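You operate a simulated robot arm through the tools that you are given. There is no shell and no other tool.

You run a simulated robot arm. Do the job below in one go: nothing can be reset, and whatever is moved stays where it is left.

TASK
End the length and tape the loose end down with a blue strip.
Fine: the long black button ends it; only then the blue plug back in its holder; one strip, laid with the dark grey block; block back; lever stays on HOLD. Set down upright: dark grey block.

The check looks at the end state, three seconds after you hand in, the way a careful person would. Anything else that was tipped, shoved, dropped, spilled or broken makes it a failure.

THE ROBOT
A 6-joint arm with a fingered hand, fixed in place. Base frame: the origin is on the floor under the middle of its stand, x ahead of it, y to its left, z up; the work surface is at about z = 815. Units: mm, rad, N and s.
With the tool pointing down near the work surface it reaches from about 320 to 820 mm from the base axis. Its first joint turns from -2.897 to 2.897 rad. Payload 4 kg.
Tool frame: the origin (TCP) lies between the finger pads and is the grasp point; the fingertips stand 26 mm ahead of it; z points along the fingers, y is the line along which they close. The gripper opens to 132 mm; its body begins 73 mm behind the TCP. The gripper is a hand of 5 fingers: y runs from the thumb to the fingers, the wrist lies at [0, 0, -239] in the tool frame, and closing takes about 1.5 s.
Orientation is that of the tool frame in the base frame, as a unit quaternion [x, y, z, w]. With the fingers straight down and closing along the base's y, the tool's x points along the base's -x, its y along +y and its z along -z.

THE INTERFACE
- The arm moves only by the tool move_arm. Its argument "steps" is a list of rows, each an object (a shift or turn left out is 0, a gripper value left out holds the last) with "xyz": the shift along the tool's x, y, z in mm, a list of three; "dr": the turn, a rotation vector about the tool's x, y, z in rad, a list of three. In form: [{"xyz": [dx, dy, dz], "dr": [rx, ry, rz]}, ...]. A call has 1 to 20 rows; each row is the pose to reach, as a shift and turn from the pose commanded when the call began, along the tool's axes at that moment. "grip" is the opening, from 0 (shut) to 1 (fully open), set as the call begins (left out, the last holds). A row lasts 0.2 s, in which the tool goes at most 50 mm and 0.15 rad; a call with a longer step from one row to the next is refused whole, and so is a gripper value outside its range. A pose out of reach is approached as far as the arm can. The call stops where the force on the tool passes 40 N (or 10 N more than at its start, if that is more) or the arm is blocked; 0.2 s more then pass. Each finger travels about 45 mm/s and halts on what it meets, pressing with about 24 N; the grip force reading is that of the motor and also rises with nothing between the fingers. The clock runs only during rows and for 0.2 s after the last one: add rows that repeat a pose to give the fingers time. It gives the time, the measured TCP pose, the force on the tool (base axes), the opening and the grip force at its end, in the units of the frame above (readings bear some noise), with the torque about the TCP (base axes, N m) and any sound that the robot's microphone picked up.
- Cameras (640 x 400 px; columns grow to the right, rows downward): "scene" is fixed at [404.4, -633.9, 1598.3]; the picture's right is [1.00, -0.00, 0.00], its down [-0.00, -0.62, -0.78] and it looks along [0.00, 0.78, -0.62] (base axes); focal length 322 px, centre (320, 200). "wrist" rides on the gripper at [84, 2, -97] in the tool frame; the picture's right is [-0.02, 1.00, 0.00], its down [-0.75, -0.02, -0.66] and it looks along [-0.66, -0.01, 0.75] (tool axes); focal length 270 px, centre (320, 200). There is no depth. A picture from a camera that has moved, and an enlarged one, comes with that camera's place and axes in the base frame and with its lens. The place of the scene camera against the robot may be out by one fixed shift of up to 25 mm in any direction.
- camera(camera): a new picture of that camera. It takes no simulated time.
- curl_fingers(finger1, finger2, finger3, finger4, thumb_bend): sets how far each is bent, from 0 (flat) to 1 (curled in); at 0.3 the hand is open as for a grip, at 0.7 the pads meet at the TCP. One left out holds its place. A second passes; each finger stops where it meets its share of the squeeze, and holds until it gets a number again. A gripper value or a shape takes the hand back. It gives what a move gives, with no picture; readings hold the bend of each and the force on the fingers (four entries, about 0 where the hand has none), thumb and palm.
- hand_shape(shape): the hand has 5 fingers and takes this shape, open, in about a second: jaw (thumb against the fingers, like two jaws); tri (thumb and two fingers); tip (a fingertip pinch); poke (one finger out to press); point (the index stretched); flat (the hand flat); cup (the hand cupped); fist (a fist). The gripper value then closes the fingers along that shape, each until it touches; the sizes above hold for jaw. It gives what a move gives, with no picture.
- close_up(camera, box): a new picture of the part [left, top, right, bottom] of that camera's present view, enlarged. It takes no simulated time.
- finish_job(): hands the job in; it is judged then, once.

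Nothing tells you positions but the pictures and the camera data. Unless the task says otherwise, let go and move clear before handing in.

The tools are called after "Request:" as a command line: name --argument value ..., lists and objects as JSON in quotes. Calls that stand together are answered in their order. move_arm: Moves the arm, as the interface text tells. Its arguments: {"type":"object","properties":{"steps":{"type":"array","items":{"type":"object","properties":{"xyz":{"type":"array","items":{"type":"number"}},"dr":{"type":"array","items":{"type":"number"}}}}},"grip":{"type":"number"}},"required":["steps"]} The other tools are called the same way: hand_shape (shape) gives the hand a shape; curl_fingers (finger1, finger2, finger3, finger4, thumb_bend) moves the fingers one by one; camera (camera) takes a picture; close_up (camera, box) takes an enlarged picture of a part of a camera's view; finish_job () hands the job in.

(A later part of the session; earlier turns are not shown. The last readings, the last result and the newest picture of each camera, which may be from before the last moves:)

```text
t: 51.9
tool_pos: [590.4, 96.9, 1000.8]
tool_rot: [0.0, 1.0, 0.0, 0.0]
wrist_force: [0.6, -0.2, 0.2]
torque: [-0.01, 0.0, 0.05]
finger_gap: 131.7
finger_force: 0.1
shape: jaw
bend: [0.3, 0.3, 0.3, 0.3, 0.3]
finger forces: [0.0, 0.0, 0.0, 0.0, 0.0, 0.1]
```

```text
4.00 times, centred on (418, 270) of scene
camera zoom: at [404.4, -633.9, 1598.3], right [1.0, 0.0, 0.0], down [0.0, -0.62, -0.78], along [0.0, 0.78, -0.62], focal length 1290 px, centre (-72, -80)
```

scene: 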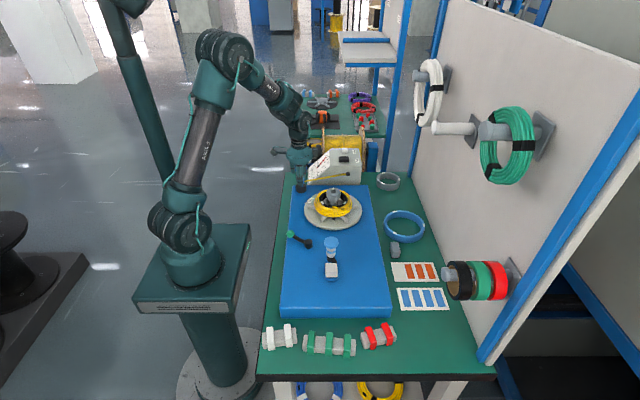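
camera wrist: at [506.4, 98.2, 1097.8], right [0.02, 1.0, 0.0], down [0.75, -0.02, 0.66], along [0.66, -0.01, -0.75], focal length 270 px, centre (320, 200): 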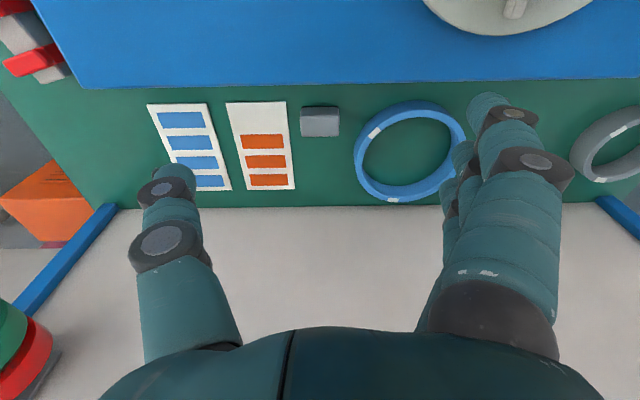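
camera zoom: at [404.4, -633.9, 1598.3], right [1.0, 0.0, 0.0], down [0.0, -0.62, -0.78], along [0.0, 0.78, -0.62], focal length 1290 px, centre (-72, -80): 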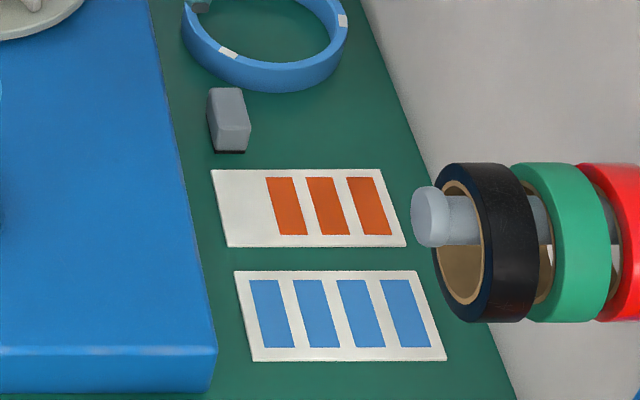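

The block measures about 26 × 45 × 32 mm, centred near (651, 97.5), with its top at z≈799 and a dark pad underneath. The nearest blue strip (about 23 × 57 mm, long along y) is near (652, −80). I'll hover above the block for an accurate look.

Request:
move_arm --steps '[{"xyz": [-30, 0, 20]}, {"xyz": [-61, 0.6, 50]}, {"xyz": [-61, 0.6, 90]}, {"xyz": [-61, 0.6, 100]}, {"xyz": [-61, 0.6, 100]}]'

Request:
close_up --camera "wrist" --box '[220, 50, 420, 175]'

Request:
close_up --camera "scene" --box '[370, 220, 434, 260]'

Request:
camera --camera "wrist"

```text
t: 53.1
tool_pos: [650.0, 98.6, 900.7]
tool_rot: [0.0, 1.0, 0.0, -0.001]
wrist_force: [0.4, 0.1, 0.2]
torque: [0.04, 0.01, 0.03]
finger_gap: 132.1
finger_force: 0.1
shape: jaw
bend: [0.3, 0.3, 0.3, 0.3, 0.3]
finger forces: [0.0, 0.0, 0.0, 0.0, 0.0, 0.0]
```

```text
3.20 times, centred on (320, 112) of wrist
camera zoom: at [566.6, 100.6, 997.3], right [0.02, 1.0, 0.0], down [0.75, -0.02, 0.66], along [0.66, -0.01, -0.75], focal length 865 px, centre (320, 480)
```

zoom: 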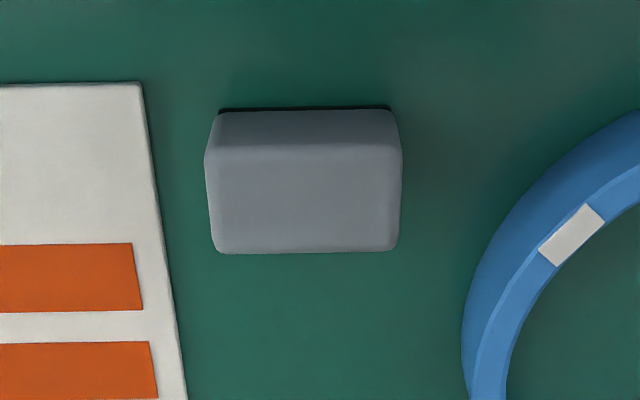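

```text
10.00 times, centred on (402, 240) of scene
camera zoom: at [404.4, -633.9, 1598.3], right [1.0, 0.0, 0.0], down [0.0, -0.62, -0.78], along [0.0, 0.78, -0.62], focal length 3224 px, centre (-500, -200)
```

zoom: 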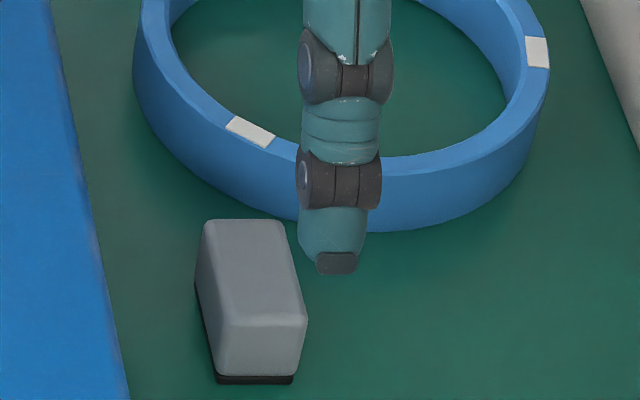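

```text
taken
camera wrist: at [566.6, 100.6, 997.3], right [0.02, 1.0, 0.0], down [0.75, -0.02, 0.66], along [0.66, -0.01, -0.75], focal length 270 px, centre (320, 200)
```

wrist: 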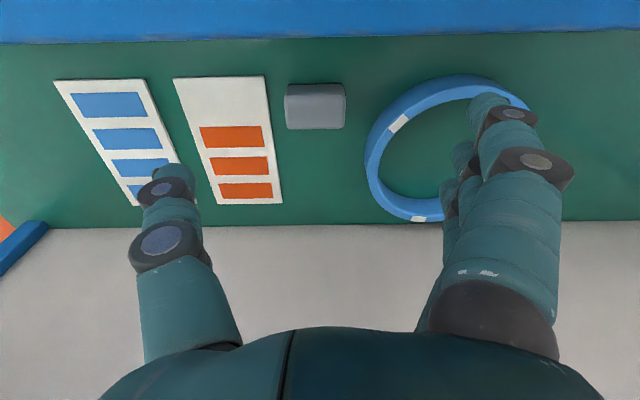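

The blue ring next to the block is about 34 mm tall with its edge at y≈142, so I need a narrow hand. I'll curl the outer fingers away, pre-close the two middle fingers and thumb, and then descend.

Request:
curl_fingers --finger1 1.0 --finger2 0.52 --finger3 0.52 --finger4 1.0 --thumb_bend 0.5

Request:
camera --camera "wrist"

Request:
close_up --camera "scene" --box '[360, 190, 456, 250]'

```text
t: 54.1
tool_pos: [651.0, 97.8, 901.7]
tool_rot: [0.0, 1.0, -0.001, 0.0]
wrist_force: [0.2, -0.2, 0.3]
torque: [0.0, -0.03, 0.01]
finger_gap: 52.6
finger_force: 0.0
shape: fingers
bend: [1.0, 0.52, 0.52, 1.0, 0.5]
finger forces: [0.1, 0.1, 0.0, 0.0, 0.0, 0.1]
```

```text
taken
camera wrist: at [566.5, 100.6, 997.6], right [0.02, 1.0, 0.0], down [0.75, -0.02, 0.66], along [0.66, -0.01, -0.75], focal length 270 px, centre (320, 200)
```

wrist: 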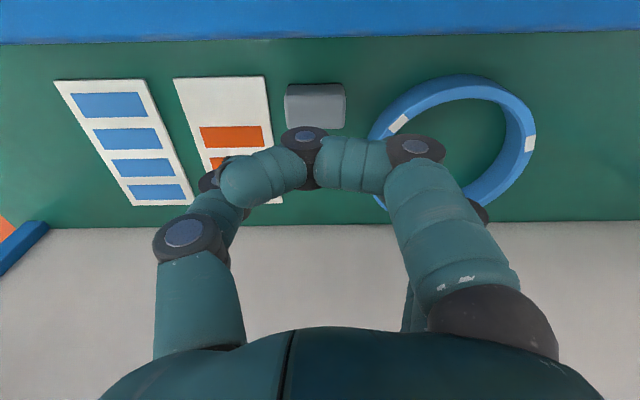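

```text
6.67 times, centred on (408, 220) of scene
camera zoom: at [404.4, -633.9, 1598.3], right [1.0, 0.0, 0.0], down [0.0, -0.62, -0.78], along [0.0, 0.78, -0.62], focal length 2149 px, centre (-267, 67)
```

zoom: 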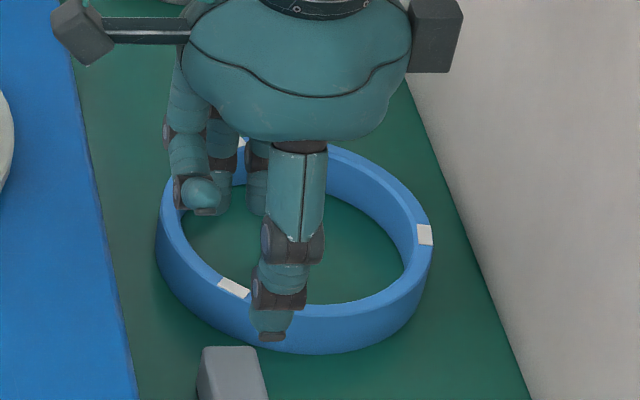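

The thumb tip sits about 34 mm below the grasp point in this shape. I'll centre on the block and descend part way, then check the clearance to the ring.

Request:
move_arm --steps '[{"xyz": [-1.8, -2.3, 20]}, {"xyz": [-1.8, -2.3, 40]}, {"xyz": [-1.8, -2.3, 58]}, {"xyz": [-1.8, -2.3, 58]}]'

Request:
camera --camera "wrist"

Request:
close_up --camera "scene" --box '[360, 200, 456, 260]'

```text
t: 55.1
tool_pos: [653.1, 97.7, 842.8]
tool_rot: [0.0, 1.0, 0.0, 0.0]
wrist_force: [-0.5, 0.3, 0.0]
torque: [-0.01, -0.01, -0.01]
finger_gap: 52.8
finger_force: 0.1
shape: fingers
bend: [1.0, 0.52, 0.52, 1.0, 0.5]
finger forces: [0.0, 0.1, 0.0, 0.0, 0.1, 0.0]
```

```text
taken
camera wrist: at [568.3, 98.4, 939.2], right [0.02, 1.0, 0.0], down [0.75, -0.02, 0.66], along [0.66, -0.01, -0.75], focal length 270 px, centre (320, 200)
```

wrist: 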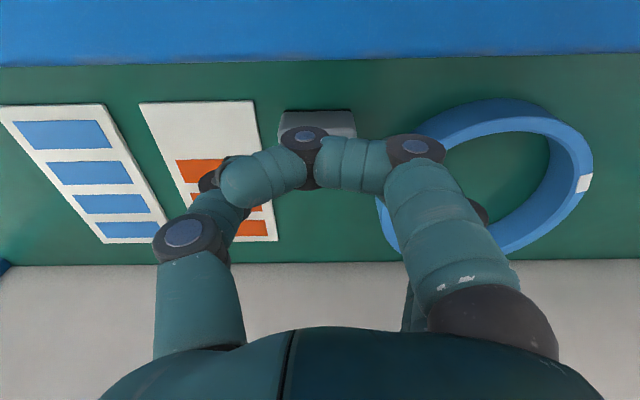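

```text
6.67 times, centred on (408, 230) of scene
camera zoom: at [404.4, -633.9, 1598.3], right [1.0, 0.0, 0.0], down [0.0, -0.62, -0.78], along [0.0, 0.78, -0.62], focal length 2149 px, centre (-267, 0)
```

zoom: 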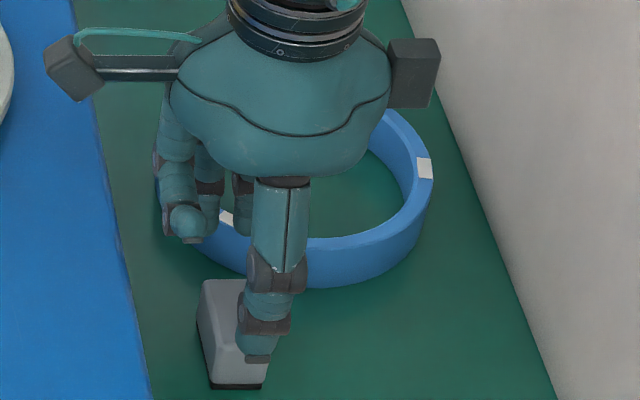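

The thumb lines up with the block's centre and nothing touches. I'll descend the last 24 mm.

Request:
move_arm --steps '[{"xyz": [0, 0, 8]}, {"xyz": [0, 0, 16]}, {"xyz": [0, 0, 24]}, {"xyz": [0, 0, 24]}]'

Request:
close_up --camera "scene" --box '[370, 210, 450, 260]'

Request:
close_up --camera "wrist" --box '[220, 100, 440, 240]'

```text
t: 56.1
tool_pos: [654.0, 97.8, 818.0]
tool_rot: [0.001, 1.0, 0.0, -0.001]
wrist_force: [-0.2, 0.5, -0.1]
torque: [0.01, -0.01, -0.01]
finger_gap: 52.4
finger_force: 0.0
shape: fingers
bend: [1.0, 0.52, 0.52, 1.0, 0.5]
finger forces: [0.1, 0.0, 0.0, 0.0, 0.0, 0.1]
```

```text
8.00 times, centred on (410, 235) of scene
camera zoom: at [404.4, -633.9, 1598.3], right [1.0, 0.0, 0.0], down [0.0, -0.62, -0.78], along [0.0, 0.78, -0.62], focal length 2579 px, centre (-400, -80)
```

zoom: 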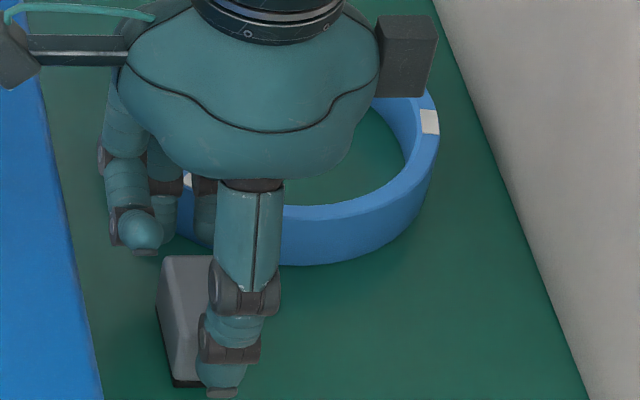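

```text
2.86 times, centred on (330, 170) of wrist
camera zoom: at [569.0, 98.3, 914.7], right [0.02, 1.0, 0.0], down [0.75, -0.02, 0.66], along [0.66, -0.01, -0.75], focal length 772 px, centre (291, 286)
```

zoom: 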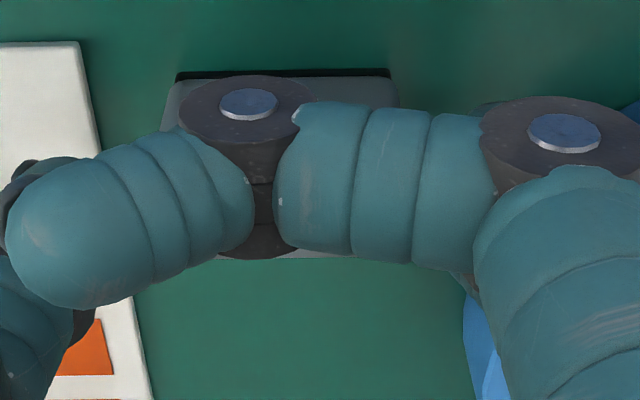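

Now I'll close the middle fingers and thumb gradually onto the block.

Request:
curl_fingers --finger2 0.57 --finger3 0.57 --thumb_bend 0.57

Request:
close_up --camera "scene" --box '[370, 210, 450, 260]'

```text
t: 57.1
tool_pos: [653.4, 96.0, 818.2]
tool_rot: [0.0, 1.0, 0.0, 0.0]
wrist_force: [0.2, 0.0, 0.2]
torque: [-0.01, 0.01, -0.02]
finger_gap: 50.1
finger_force: 0.5
shape: fingers
bend: [1.0, 0.56, 0.56, 1.0, 0.55]
finger forces: [0.0, 0.2, 0.3, 0.1, 0.6, 0.0]
```

```text
8.00 times, centred on (410, 235) of scene
camera zoom: at [404.4, -633.9, 1598.3], right [1.0, 0.0, 0.0], down [0.0, -0.62, -0.78], along [0.0, 0.78, -0.62], focal length 2579 px, centre (-400, -80)
```

zoom: 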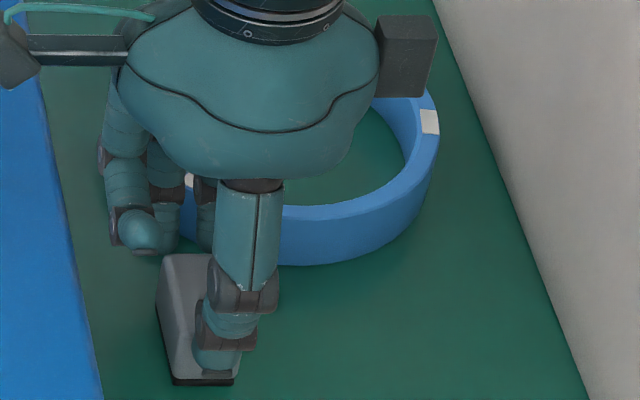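

Light contact on both sides, well balanced. I'll tighten.

Request:
curl_fingers --finger2 0.63 --finger3 0.63 --thumb_bend 0.63

Request:
close_up --camera "scene" --box '[370, 210, 450, 260]'

```text
t: 58.1
tool_pos: [654.2, 96.5, 817.8]
tool_rot: [0.0, 1.0, 0.0, 0.0]
wrist_force: [0.4, 0.7, -0.7]
torque: [-0.05, 0.02, -0.02]
finger_gap: 49.3
finger_force: 9.0
shape: fingers
bend: [1.0, 0.57, 0.57, 1.0, 0.59]
finger forces: [0.0, 4.5, 4.5, 0.0, 8.7, 0.0]
```

```text
8.00 times, centred on (410, 235) of scene
camera zoom: at [404.4, -633.9, 1598.3], right [1.0, 0.0, 0.0], down [0.0, -0.62, -0.78], along [0.0, 0.78, -0.62], focal length 2579 px, centre (-400, -80)
```

zoom: 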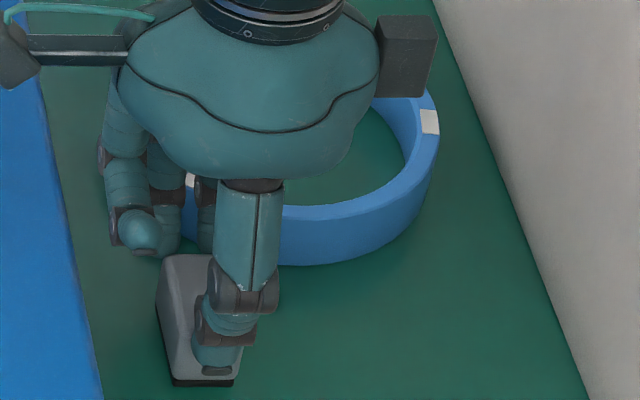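

Request:
curl_fingers --finger2 0.66 --finger3 0.66 --thumb_bend 0.66

Request:
move_arm --steps '[{"xyz": [0, 0, -4]}, {"xyz": [0, 0, -10]}, {"xyz": [0, 0, -20]}, {"xyz": [0, 0, -20]}]'

Request:
close_up --camera "scene" --box '[370, 210, 450, 260]'

Request:
close_up --camera "wrist" --box '[220, 100, 440, 240]'

```text
t: 59.1
tool_pos: [653.3, 96.9, 817.1]
tool_rot: [-0.001, 1.0, 0.0, 0.0]
wrist_force: [-0.7, 0.3, -0.2]
torque: [-0.02, 0.0, -0.01]
finger_gap: 48.7
finger_force: 13.1
shape: fingers
bend: [1.0, 0.58, 0.58, 1.0, 0.6]
finger forces: [0.0, 6.3, 6.3, 0.0, 12.0, 0.0]
```

```text
t: 60.1
tool_pos: [652.6, 96.8, 838.7]
tool_rot: [0.0, 1.0, 0.0, 0.001]
wrist_force: [0.4, 0.4, -0.7]
torque: [0.06, -0.02, -0.03]
finger_gap: 48.4
finger_force: 12.9
shape: fingers
bend: [1.0, 0.58, 0.58, 1.0, 0.6]
finger forces: [0.0, 6.2, 6.3, 0.1, 12.1, 0.0]
```

```text
8.00 times, centred on (410, 235) of scene
camera zoom: at [404.4, -633.9, 1598.3], right [1.0, 0.0, 0.0], down [0.0, -0.62, -0.78], along [0.0, 0.78, -0.62], focal length 2579 px, centre (-400, -80)
```

zoom: 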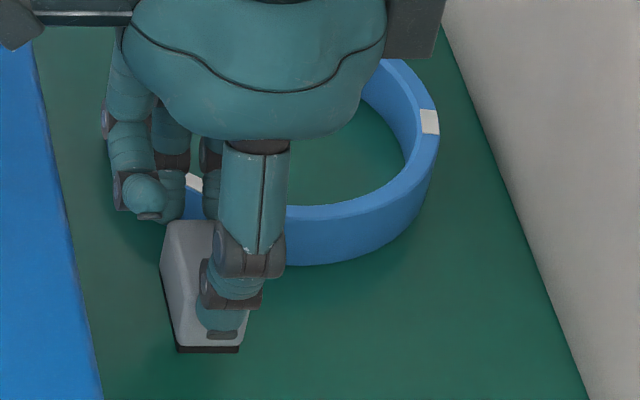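

```text
2.86 times, centred on (330, 170) of wrist
camera zoom: at [568.1, 98.2, 935.0], right [0.02, 1.0, 0.0], down [0.75, -0.02, 0.66], along [0.66, -0.01, -0.75], focal length 772 px, centre (291, 286)
```

zoom: 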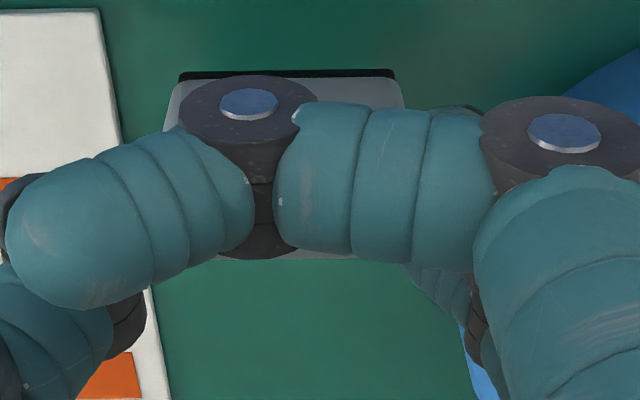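

The block is held squarely. I'll carry it low over to the first blue strip (shift of about +2, −177 mm) and check the alignment before pressing.

Request:
move_arm --steps '[{"xyz": [0, 0, -15]}, {"xyz": [0, -40, -20]}, {"xyz": [-1, -80, -20]}, {"xyz": [-2, -120, -20]}, {"xyz": [-2, -160, -20]}, {"xyz": [-2, -177, -20]}, {"xyz": [-2, -177, -20]}]'

Request:
camera --camera "wrist"

Request:
close_up --camera "scene" --box '[370, 240, 466, 320]'

```text
t: 61.7
tool_pos: [655.0, -79.9, 858.4]
tool_rot: [0.0, 1.0, 0.0, 0.0]
wrist_force: [0.2, 0.6, 0.0]
torque: [0.06, 0.0, -0.01]
finger_gap: 48.8
finger_force: 12.8
shape: fingers
bend: [1.0, 0.58, 0.58, 1.0, 0.6]
finger forces: [0.1, 6.3, 6.3, 0.0, 12.0, 0.0]
```

```text
taken
camera wrist: at [571.2, -79.0, 955.4], right [0.02, 1.0, 0.0], down [0.75, -0.02, 0.66], along [0.66, -0.01, -0.75], focal length 270 px, centre (320, 200)
```

wrist: 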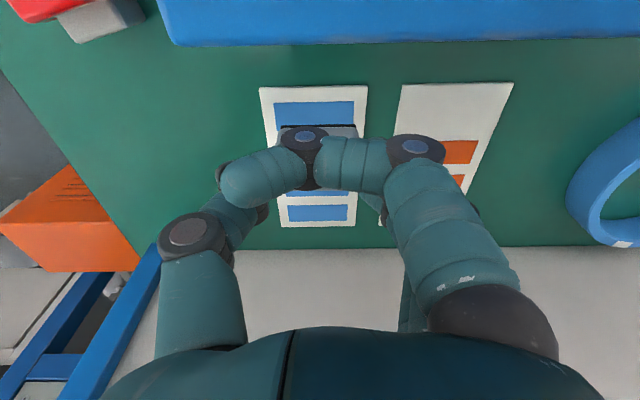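

```text
5.00 times, centred on (418, 280) of scene
camera zoom: at [404.4, -633.9, 1598.3], right [1.0, 0.0, 0.0], down [0.0, -0.62, -0.78], along [0.0, 0.78, -0.62], focal length 1612 px, centre (-170, -200)
```

zoom: 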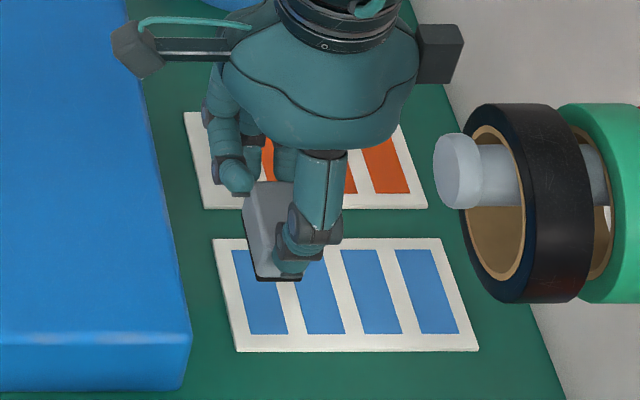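

Request:
close_up --camera "wrist" --box '[250, 70, 410, 170]'

```text
4.00 times, centred on (330, 120) of wrist
camera zoom: at [571.2, -79.0, 955.4], right [0.02, 1.0, 0.0], down [0.75, -0.02, 0.66], along [0.66, -0.01, -0.75], focal length 1081 px, centre (280, 520)
```

zoom: 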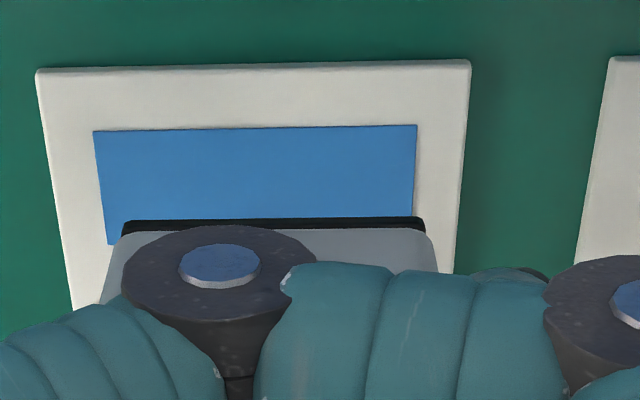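

The strip is about 3.5 mm further to −y than the block's centre, with x within 1 mm. I'll correct that and press the pad down onto the strip.

Request:
move_arm --steps '[{"xyz": [-0.6, -3.2, 10]}, {"xyz": [-0.6, -3.2, 25]}, {"xyz": [-0.6, -3.2, 35]}, {"xyz": [-0.6, -3.2, 38]}, {"xyz": [-0.6, -3.2, 40]}, {"xyz": [-0.6, -3.2, 40]}]'

Request:
close_up --camera "scene" --box '[370, 240, 466, 320]'

```text
t: 63.1
tool_pos: [657.2, -82.8, 820.3]
tool_rot: [0.0, 1.0, -0.001, 0.001]
wrist_force: [0.2, 2.6, 17.5]
torque: [0.03, 0.02, 0.03]
finger_gap: 48.6
finger_force: 15.7
shape: fingers
bend: [1.0, 0.58, 0.58, 1.0, 0.61]
finger forces: [0.0, 8.2, 8.2, 0.0, 15.3, 0.1]
```

```text
5.00 times, centred on (418, 280) of scene
camera zoom: at [404.4, -633.9, 1598.3], right [1.0, 0.0, 0.0], down [0.0, -0.62, -0.78], along [0.0, 0.78, -0.62], focal length 1612 px, centre (-170, -200)
```

zoom: 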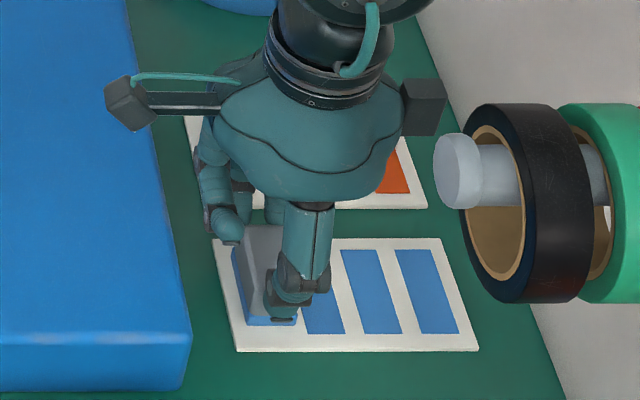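

The pad is pressed on the strip at about 17 N. I'll lift and see whether the strip came along.

Request:
move_arm --steps '[{"xyz": [0, 0, -3]}, {"xyz": [0, 0, -15]}, {"xyz": [0, 0, -40]}, {"xyz": [0, 0, -70]}, {"xyz": [0, 0, -70]}]'

Request:
close_up --camera "scene" --box '[370, 220, 466, 320]'

Request:
close_up --camera "wrist" --box '[250, 70, 410, 170]'

```text
t: 64.3
tool_pos: [655.1, -82.7, 891.0]
tool_rot: [0.0, 1.0, 0.0, 0.0]
wrist_force: [0.6, 0.1, -1.0]
torque: [-0.03, 0.06, -0.01]
finger_gap: 48.4
finger_force: 12.3
shape: fingers
bend: [1.0, 0.58, 0.58, 1.0, 0.61]
finger forces: [0.1, 6.6, 6.7, 0.1, 12.6, 0.0]
```

```text
4.00 times, centred on (418, 270) of scene
camera zoom: at [404.4, -633.9, 1598.3], right [1.0, 0.0, 0.0], down [0.0, -0.62, -0.78], along [0.0, 0.78, -0.62], focal length 1290 px, centre (-72, -80)
```

zoom: 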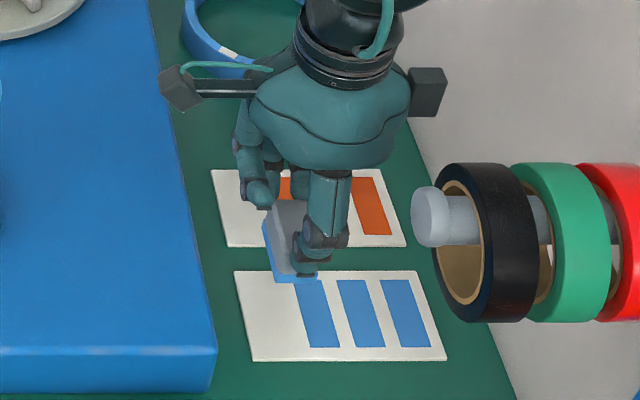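

```text
4.00 times, centred on (330, 120) of wrist
camera zoom: at [571.0, -80.6, 985.7], right [0.02, 1.0, 0.0], down [0.75, -0.02, 0.66], along [0.66, -0.01, -0.75], focal length 1081 px, centre (280, 520)
```

zoom: 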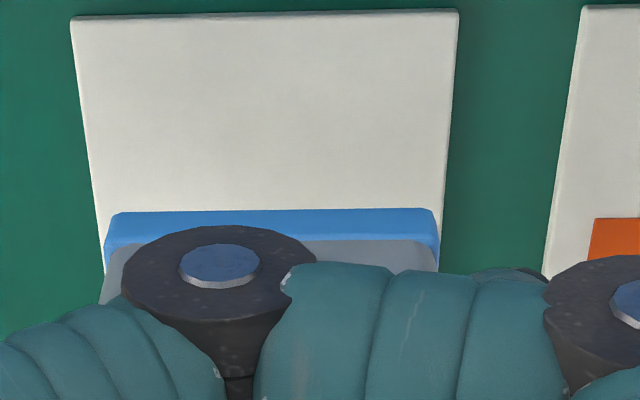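

The strip came off and is wrapped on the block's underside. I'll now raise the block and carry it above the loose end on the coil.

Request:
move_arm --steps '[{"xyz": [0, 0, -40]}, {"xyz": [0, 0, -80]}, {"xyz": [0, 10, -115]}, {"xyz": [25, 45, -119]}, {"xyz": [50, 81, -119]}, {"xyz": [75, 117, -119]}, {"xyz": [100, 153, -119]}, {"xyz": [125, 189, -119]}, {"xyz": [150, 225, -119]}, {"xyz": [172, 252, -119]}, {"xyz": [193, 279, -119]}, {"xyz": [193, 279, -119]}]'

Request:
camera --camera "wrist"

Request:
close_up --camera "wrist" --box '[230, 40, 430, 165]'

Request:
close_up --camera "scene" --box '[290, 140, 402, 220]'

```text
t: 66.9
tool_pos: [462.9, 195.4, 1011.4]
tool_rot: [0.0, 1.0, 0.0, 0.0]
wrist_force: [-0.2, -0.6, 0.3]
torque: [0.02, 0.02, 0.0]
finger_gap: 48.5
finger_force: 12.1
shape: fingers
bend: [1.0, 0.58, 0.58, 1.0, 0.61]
finger forces: [0.0, 6.2, 6.5, 0.0, 11.9, 0.0]
```

```text
taken
camera wrist: at [378.5, 197.2, 1106.7], right [0.02, 1.0, 0.0], down [0.75, -0.02, 0.66], along [0.66, -0.01, -0.75], focal length 270 px, centre (320, 200)
```

wrist: 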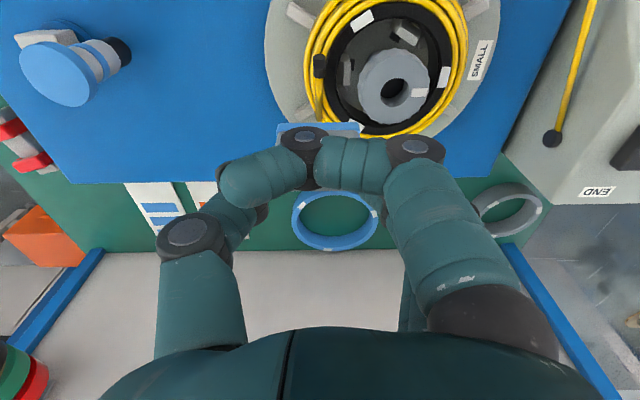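

```text
3.20 times, centred on (330, 102) of wrist
camera zoom: at [378.5, 197.2, 1106.7], right [0.02, 1.0, 0.0], down [0.75, -0.02, 0.66], along [0.66, -0.01, -0.75], focal length 865 px, centre (288, 512)
```

zoom: 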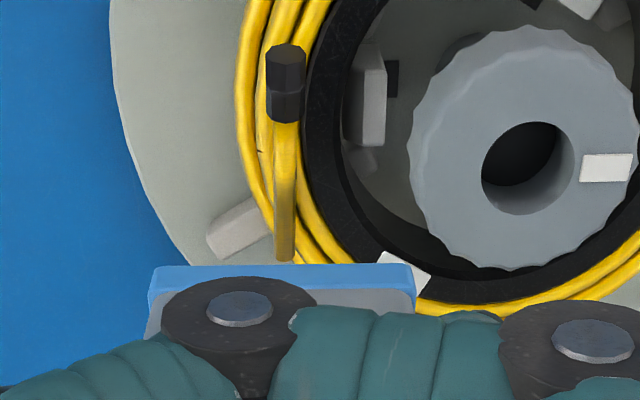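

```text
5.00 times, centred on (346, 180) of scene
camera zoom: at [404.4, -633.9, 1598.3], right [1.0, 0.0, 0.0], down [0.0, -0.62, -0.78], along [0.0, 0.78, -0.62], focal length 1612 px, centre (190, 300)
```

zoom: 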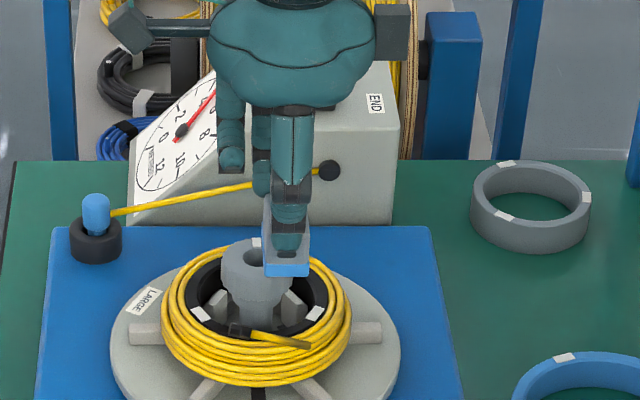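

The loose end runs from x≈446 to 483 at y≈196, z≈886, and the block is almost exactly above it. I'll shift slightly toward the tip and away from the hub cap, and lower to about 12 mm above the cable.

Request:
move_arm --steps '[{"xyz": [-3, -1.8, 15]}, {"xyz": [-3, -1.8, 35]}, {"xyz": [-3, -1.8, 50]}, {"xyz": [-3, -1.8, 58]}, {"xyz": [-3, -1.8, 58]}]'

Request:
close_up --camera "wrist" --box '[230, 40, 430, 165]'

Request:
close_up --camera "scene" --box '[300, 170, 380, 220]'

```text
t: 68.1
tool_pos: [465.3, 194.0, 947.8]
tool_rot: [0.0, 1.0, 0.0, 0.0]
wrist_force: [-0.1, 0.6, 0.4]
torque: [0.06, 0.02, -0.04]
finger_gap: 48.5
finger_force: 12.1
shape: fingers
bend: [1.0, 0.58, 0.58, 1.0, 0.61]
finger forces: [0.1, 6.3, 6.4, 0.1, 11.8, 0.0]
```

```text
3.20 times, centred on (330, 102) of wrist
camera zoom: at [380.7, 195.6, 1045.4], right [0.02, 1.0, 0.0], down [0.75, -0.02, 0.66], along [0.66, -0.01, -0.75], focal length 865 px, centre (288, 512)
```

zoom: 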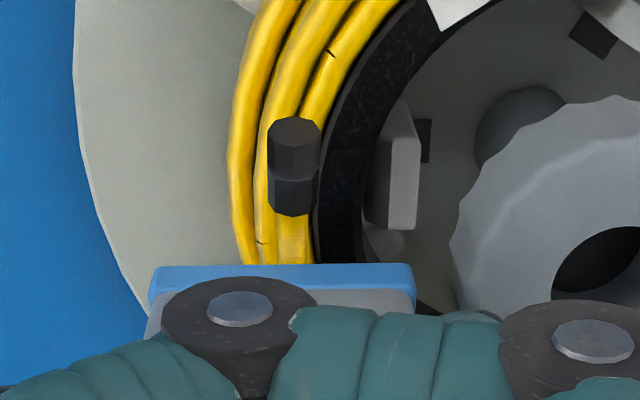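

```text
8.00 times, centred on (340, 195) of scene
camera zoom: at [404.4, -633.9, 1598.3], right [1.0, 0.0, 0.0], down [0.0, -0.62, -0.78], along [0.0, 0.78, -0.62], focal length 2579 px, centre (160, 240)
```

zoom: 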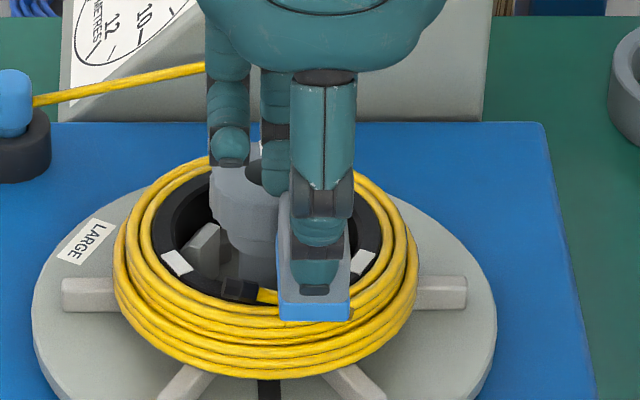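

The strip is squarely over the loose end. I'll lower in small steps and watch the force.

Request:
move_arm --steps '[{"xyz": [0, 0, 3]}, {"xyz": [0, 0, 6]}, {"xyz": [0, 0, 8]}]'

```text
t: 68.9
tool_pos: [465.8, 194.8, 940.9]
tool_rot: [0.0, 1.0, 0.0, 0.0]
wrist_force: [-0.5, 1.3, 0.4]
torque: [0.04, 0.04, 0.01]
finger_gap: 48.6
finger_force: 12.6
shape: fingers
bend: [1.0, 0.58, 0.58, 1.0, 0.61]
finger forces: [0.0, 6.3, 6.4, 0.0, 11.9, 0.0]
```

Request:
move_arm --steps '[{"xyz": [0, 0, 1.5]}, {"xyz": [0, 0, 3]}]'

Request:
close_up --camera "scene" --box '[300, 170, 380, 220]'

Request:
close_up --camera "wrist" --box '[230, 40, 430, 165]'

```text
t: 69.5
tool_pos: [465.8, 193.0, 938.2]
tool_rot: [-0.001, 1.0, -0.001, 0.0]
wrist_force: [0.6, -0.9, 0.6]
torque: [0.02, 0.06, 0.01]
finger_gap: 48.6
finger_force: 13.3
shape: fingers
bend: [1.0, 0.58, 0.58, 1.0, 0.61]
finger forces: [0.1, 8.0, 6.4, 0.1, 12.3, 0.1]
```

```text
8.00 times, centred on (340, 195) of scene
camera zoom: at [404.4, -633.9, 1598.3], right [1.0, 0.0, 0.0], down [0.0, -0.62, -0.78], along [0.0, 0.78, -0.62], focal length 2579 px, centre (160, 240)
```

zoom: 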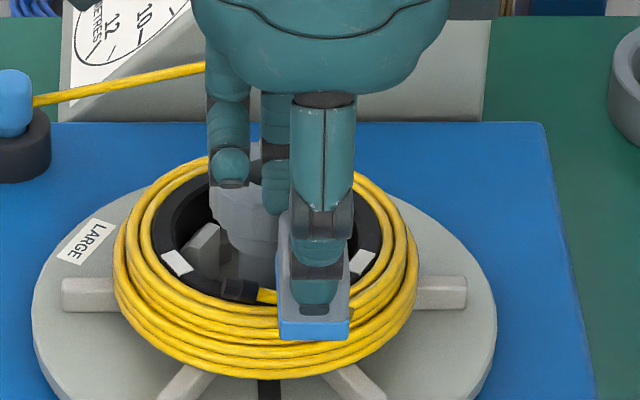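

```text
3.20 times, centred on (330, 102) of wrist
camera zoom: at [380.9, 195.3, 1035.3], right [0.02, 1.0, 0.0], down [0.75, -0.02, 0.66], along [0.66, -0.01, -0.75], focal length 865 px, centre (288, 512)
```

zoom: 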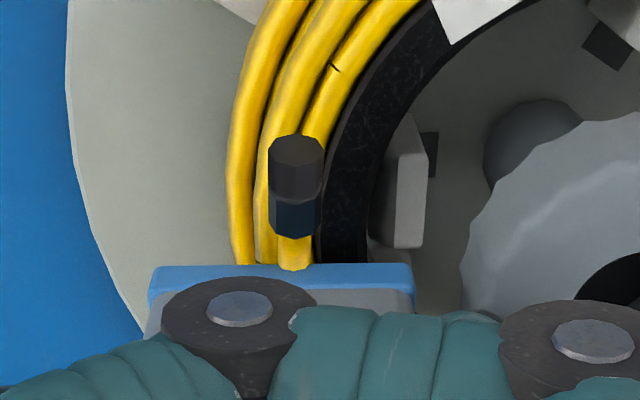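

No firm contact yet, though finger 2 shows a slight rise, possibly brushing the cap. I'll go on very gently.

Request:
move_arm --steps '[{"xyz": [0, 0, 1]}, {"xyz": [0, 0, 2]}]'

```text
t: 70.1
tool_pos: [464.8, 193.3, 937.5]
tool_rot: [0.0, 1.0, 0.0, -0.001]
wrist_force: [0.4, -2.2, 2.9]
torque: [0.06, 0.08, 0.0]
finger_gap: 48.6
finger_force: 16.3
shape: fingers
bend: [1.0, 0.6, 0.58, 1.0, 0.61]
finger forces: [0.1, 12.8, 5.9, 0.0, 13.3, 0.0]
```

Finger 2 is touching the hub cap, so going straight down here is not clean. I'll lift 15 mm and turn the hand 30° clockwise, so the fingers swing away from the hub while the strip still crosses the loose end.

Request:
move_arm --steps '[{"xyz": [0, 0, -6]}, {"xyz": [0, 0, -15]}, {"xyz": [-0.5, 0.2, -16], "dr": [0, 0, 0.13]}, {"xyz": [-1, 0.4, -16], "dr": [0, 0, 0.26]}, {"xyz": [-2, 0.6, -16], "dr": [0, 0, 0.39]}, {"xyz": [-2.6, 0.6, -16], "dr": [0, 0, 0.524]}, {"xyz": [-2.6, 0.6, -16], "dr": [0, 0, 0.524]}]'

Request:
camera --camera "wrist"

Request:
close_up --camera "wrist" --box '[230, 40, 430, 165]'

Request:
close_up --camera "scene" --box '[300, 170, 380, 220]'

```text
t: 71.7
tool_pos: [468.7, 194.0, 952.2]
tool_rot: [0.26, 0.966, -0.001, 0.0]
wrist_force: [0.0, 0.2, -0.8]
torque: [-0.04, 0.02, 0.01]
finger_gap: 48.8
finger_force: 11.9
shape: fingers
bend: [1.0, 0.59, 0.58, 1.0, 0.61]
finger forces: [0.0, 6.7, 6.4, 0.0, 12.1, 0.1]
```

```text
taken
camera wrist: at [396.4, 238.2, 1049.6], right [0.52, 0.85, 0.0], down [0.64, -0.39, 0.66], along [0.56, -0.34, -0.75], focal length 270 px, centre (320, 200)
```

wrist: 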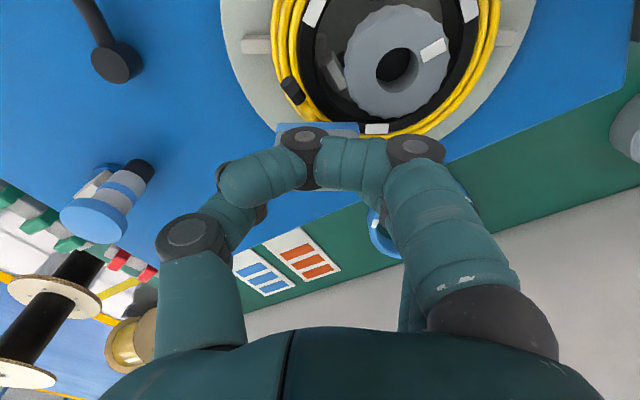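

```text
3.20 times, centred on (330, 102) of wrist
camera zoom: at [396.4, 238.2, 1049.6], right [0.52, 0.85, 0.0], down [0.64, -0.39, 0.66], along [0.56, -0.34, -0.75], focal length 865 px, centre (288, 512)
```

zoom: 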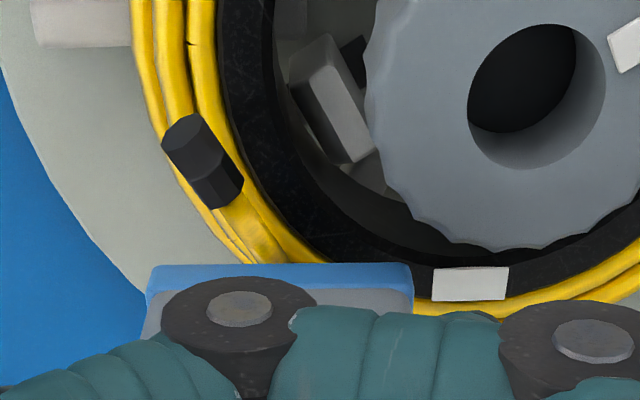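

```text
8.00 times, centred on (340, 195) of scene
camera zoom: at [404.4, -633.9, 1598.3], right [1.0, 0.0, 0.0], down [0.0, -0.62, -0.78], along [0.0, 0.78, -0.62], focal length 2579 px, centre (160, 240)
```

zoom: 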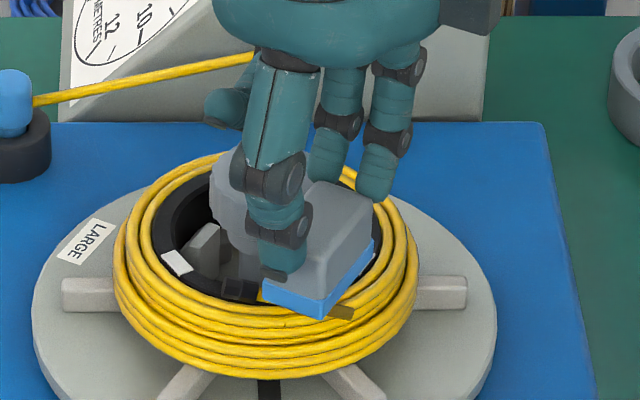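

Now the fingers are well clear of the hub and the strip is still over the loose end. I'll lower again in small steps.

Request:
move_arm --steps '[{"xyz": [0, 0, 5]}, {"xyz": [0, 0, 10]}, {"xyz": [0, 0, 14]}, {"xyz": [0, 0, 14]}]'

Request:
close_up --camera "scene" --box '[300, 170, 380, 220]'

```text
t: 72.7
tool_pos: [468.4, 195.1, 938.8]
tool_rot: [0.258, 0.966, 0.001, 0.0]
wrist_force: [0.3, 0.1, -1.0]
torque: [-0.02, 0.0, 0.02]
finger_gap: 48.6
finger_force: 12.0
shape: fingers
bend: [1.0, 0.59, 0.58, 1.0, 0.61]
finger forces: [0.0, 6.6, 6.3, 0.0, 11.9, 0.1]
```

```text
8.00 times, centred on (340, 195) of scene
camera zoom: at [404.4, -633.9, 1598.3], right [1.0, 0.0, 0.0], down [0.0, -0.62, -0.78], along [0.0, 0.78, -0.62], focal length 2579 px, centre (160, 240)
```

zoom: 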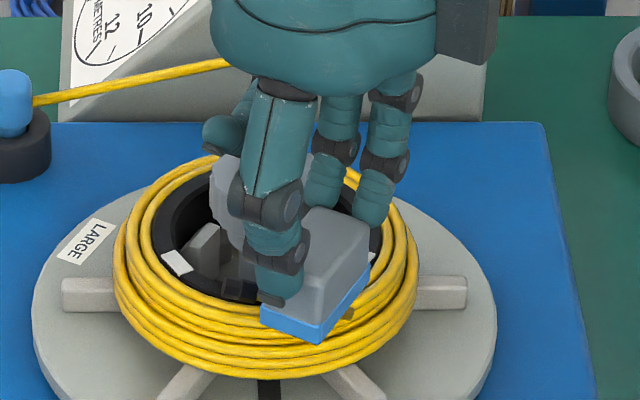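

No contact yet and fingers unchanged. I'll continue in 1 mm steps.

Request:
move_arm --steps '[{"xyz": [0, 0, 1]}, {"xyz": [0, 0, 2]}, {"xyz": [0, 0, 3]}]'

```text
t: 73.5
tool_pos: [468.3, 194.0, 934.8]
tool_rot: [0.259, 0.966, 0.0, -0.001]
wrist_force: [0.3, 0.1, -0.7]
torque: [0.01, -0.02, -0.01]
finger_gap: 48.7
finger_force: 12.7
shape: fingers
bend: [1.0, 0.59, 0.58, 1.0, 0.61]
finger forces: [0.1, 6.6, 6.4, 0.0, 11.9, 0.1]
```

Request:
move_arm --steps '[{"xyz": [0, 0, 1]}, {"xyz": [0, 0, 2]}, {"xyz": [0, 0, 3]}]'

Request:
close_up --camera "scene" --box '[300, 170, 380, 220]'

```text
t: 74.3
tool_pos: [467.8, 193.9, 933.0]
tool_rot: [0.26, 0.966, 0.001, 0.0]
wrist_force: [0.6, -0.5, 9.6]
torque: [-0.07, 0.06, 0.06]
finger_gap: 48.8
finger_force: 14.7
shape: fingers
bend: [1.0, 0.59, 0.58, 1.0, 0.61]
finger forces: [0.0, 7.1, 6.9, 0.0, 15.5, 0.1]
```

```text
8.00 times, centred on (340, 195) of scene
camera zoom: at [404.4, -633.9, 1598.3], right [1.0, 0.0, 0.0], down [0.0, -0.62, -0.78], along [0.0, 0.78, -0.62], focal length 2579 px, centre (160, 240)
```

zoom: 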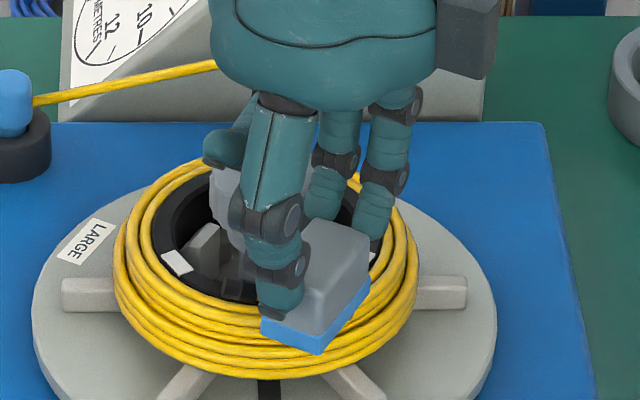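

Contact at 9.6 N on the coil. I'll press a touch more, hold briefly, and then lift to see if the strip stayed.

Request:
move_arm --steps '[{"xyz": [0, 0, 0.7]}, {"xyz": [0, 0, 1.2]}, {"xyz": [0, 0, 1.2]}, {"xyz": [0, 0, 1.2]}]'

Request:
close_up --camera "scene" --box '[300, 170, 380, 220]'

```text
t: 75.3
tool_pos: [467.4, 194.5, 931.1]
tool_rot: [0.258, 0.966, 0.0, 0.0]
wrist_force: [-0.1, -0.1, 23.5]
torque: [-0.05, -0.01, -0.12]
finger_gap: 48.4
finger_force: 16.2
shape: fingers
bend: [1.0, 0.59, 0.59, 1.0, 0.61]
finger forces: [0.0, 7.9, 7.8, 0.0, 16.3, 0.1]
```

```text
8.00 times, centred on (340, 195) of scene
camera zoom: at [404.4, -633.9, 1598.3], right [1.0, 0.0, 0.0], down [0.0, -0.62, -0.78], along [0.0, 0.78, -0.62], focal length 2579 px, centre (160, 240)
```

zoom: 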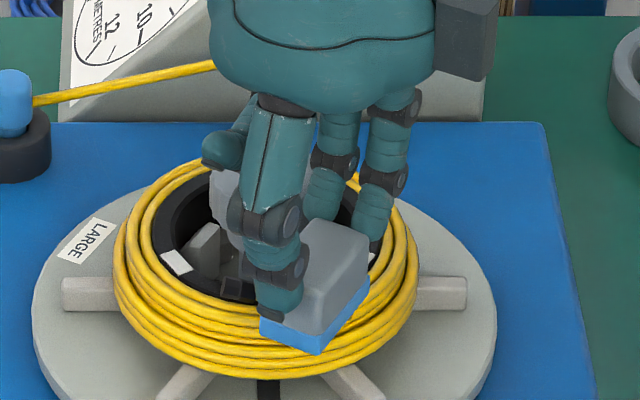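

Pressed firmly at 23.5 N. Now I'll lift slowly and look.

Request:
move_arm --steps '[{"xyz": [0, 0, -2]}, {"xyz": [0, 0, -8]}, {"xyz": [0, 0, -20]}, {"xyz": [0, 0, -40]}, {"xyz": [0, 0, -70]}, {"xyz": [0, 0, -80]}, {"xyz": [0, 0, -80]}]'

Request:
close_up --camera "scene" --box '[300, 155, 380, 215]'

Request:
close_up --camera "wrist" --box '[230, 40, 430, 165]'

```text
t: 76.9
tool_pos: [468.7, 192.9, 1011.1]
tool_rot: [0.259, 0.966, 0.0, 0.001]
wrist_force: [-0.4, 0.8, 0.2]
torque: [0.03, -0.03, 0.02]
finger_gap: 48.5
finger_force: 11.9
shape: fingers
bend: [1.0, 0.59, 0.59, 1.0, 0.61]
finger forces: [0.0, 6.4, 6.6, 0.0, 12.0, 0.0]
```

```text
6.67 times, centred on (340, 185) of scene
camera zoom: at [404.4, -633.9, 1598.3], right [1.0, 0.0, 0.0], down [0.0, -0.62, -0.78], along [0.0, 0.78, -0.62], focal length 2149 px, centre (187, 300)
```

zoom: 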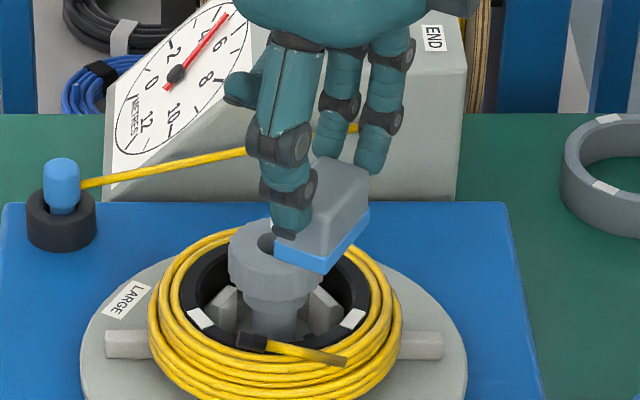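

```text
3.20 times, centred on (330, 102) of wrist
camera zoom: at [395.8, 237.3, 1108.0], right [0.52, 0.86, 0.0], down [0.64, -0.39, 0.66], along [0.56, -0.34, -0.75], focal length 865 px, centre (288, 512)
```

zoom: 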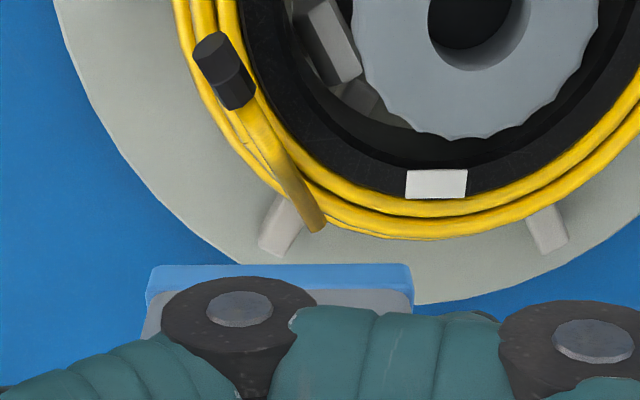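

The strip is still on the block, so that spot or angle was not accepted. Let me look closely at the loose end before trying again.

Request:
close_up --camera "scene" --box '[316, 190, 364, 220]'

Request:
close_up --camera "wrist" --box '[280, 40, 344, 120]'

Request:
camera --camera "scene"

```text
13.33 times, centred on (340, 205) of scene
camera zoom: at [404.4, -633.9, 1598.3], right [1.0, 0.0, 0.0], down [0.0, -0.62, -0.78], along [0.0, 0.78, -0.62], focal length 4298 px, centre (53, 133)
```

zoom: 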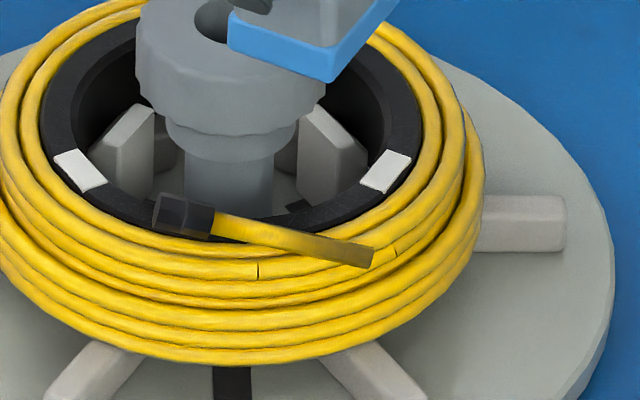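

```text
5.00 times, centred on (312, 80) of wrist
camera zoom: at [395.8, 237.3, 1108.0], right [0.52, 0.86, 0.0], down [0.64, -0.39, 0.66], along [0.56, -0.34, -0.75], focal length 1351 px, centre (360, 800)
```

zoom: 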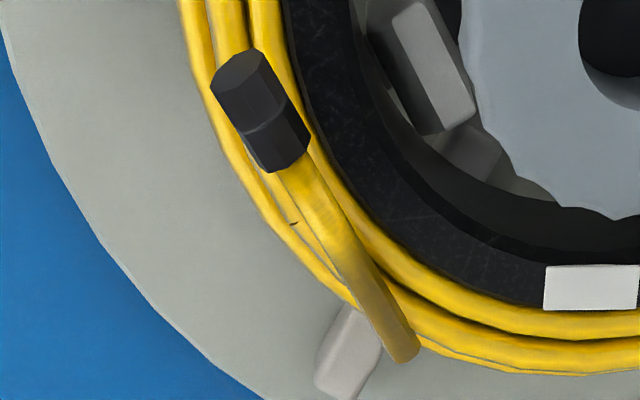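

```text
taken
```

scene: 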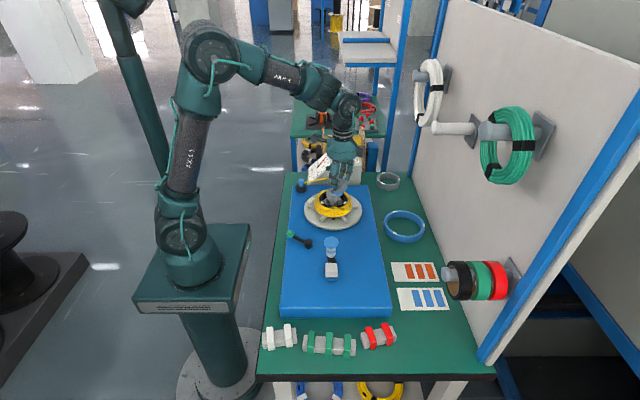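

The black piece looks like the capped tip of the cable, with the loose part lying between x≈430 and 483, so my press at 468 at an angle was too far from the end. I'll turn back to straight across, with the strip centred nearer the tip but moved outward so the fingers clear the hub cap.

Request:
move_arm --steps '[{"xyz": [1.5, -3, 0], "dr": [0, 0, -0.13]}, {"xyz": [3, -6, 0], "dr": [0, 0, -0.26]}, {"xyz": [5, -10, 0], "dr": [0, 0, -0.39]}, {"xyz": [7.9, -16.3, 0], "dr": [0, 0, -0.524]}, {"xyz": [7.9, -16.3, 20], "dr": [0, 0, -0.524]}, {"xyz": [7.9, -16.3, 45], "dr": [0, 0, -0.524]}, {"xyz": [7.9, -16.3, 60], "dr": [0, 0, -0.524]}, {"xyz": [7.9, -16.3, 60], "dr": [0, 0, -0.524]}]'

Request:
close_up --camera "wrist" --box '[230, 40, 430, 165]'

Request:
close_up --camera "scene" --box '[300, 170, 380, 220]'

```text
t: 78.7
tool_pos: [452.5, 183.0, 952.0]
tool_rot: [-0.001, 1.0, 0.0, 0.0]
wrist_force: [0.3, -0.7, -0.4]
torque: [-0.01, 0.0, -0.02]
finger_gap: 48.3
finger_force: 12.4
shape: fingers
bend: [1.0, 0.59, 0.59, 1.0, 0.61]
finger forces: [0.0, 6.2, 6.5, 0.1, 12.0, 0.0]
```

```text
3.20 times, centred on (330, 102) of wrist
camera zoom: at [368.7, 185.1, 1048.0], right [0.02, 1.0, 0.0], down [0.75, -0.02, 0.66], along [0.66, -0.01, -0.75], focal length 865 px, centre (288, 512)
```

zoom: 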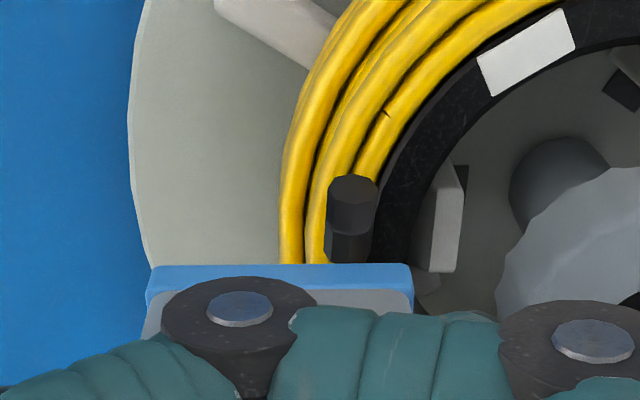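

```text
8.00 times, centred on (340, 195) of scene
camera zoom: at [404.4, -633.9, 1598.3], right [1.0, 0.0, 0.0], down [0.0, -0.62, -0.78], along [0.0, 0.78, -0.62], focal length 2579 px, centre (160, 240)
```

zoom: 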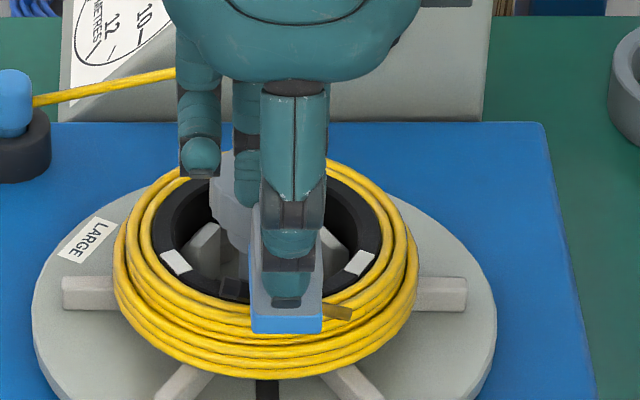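

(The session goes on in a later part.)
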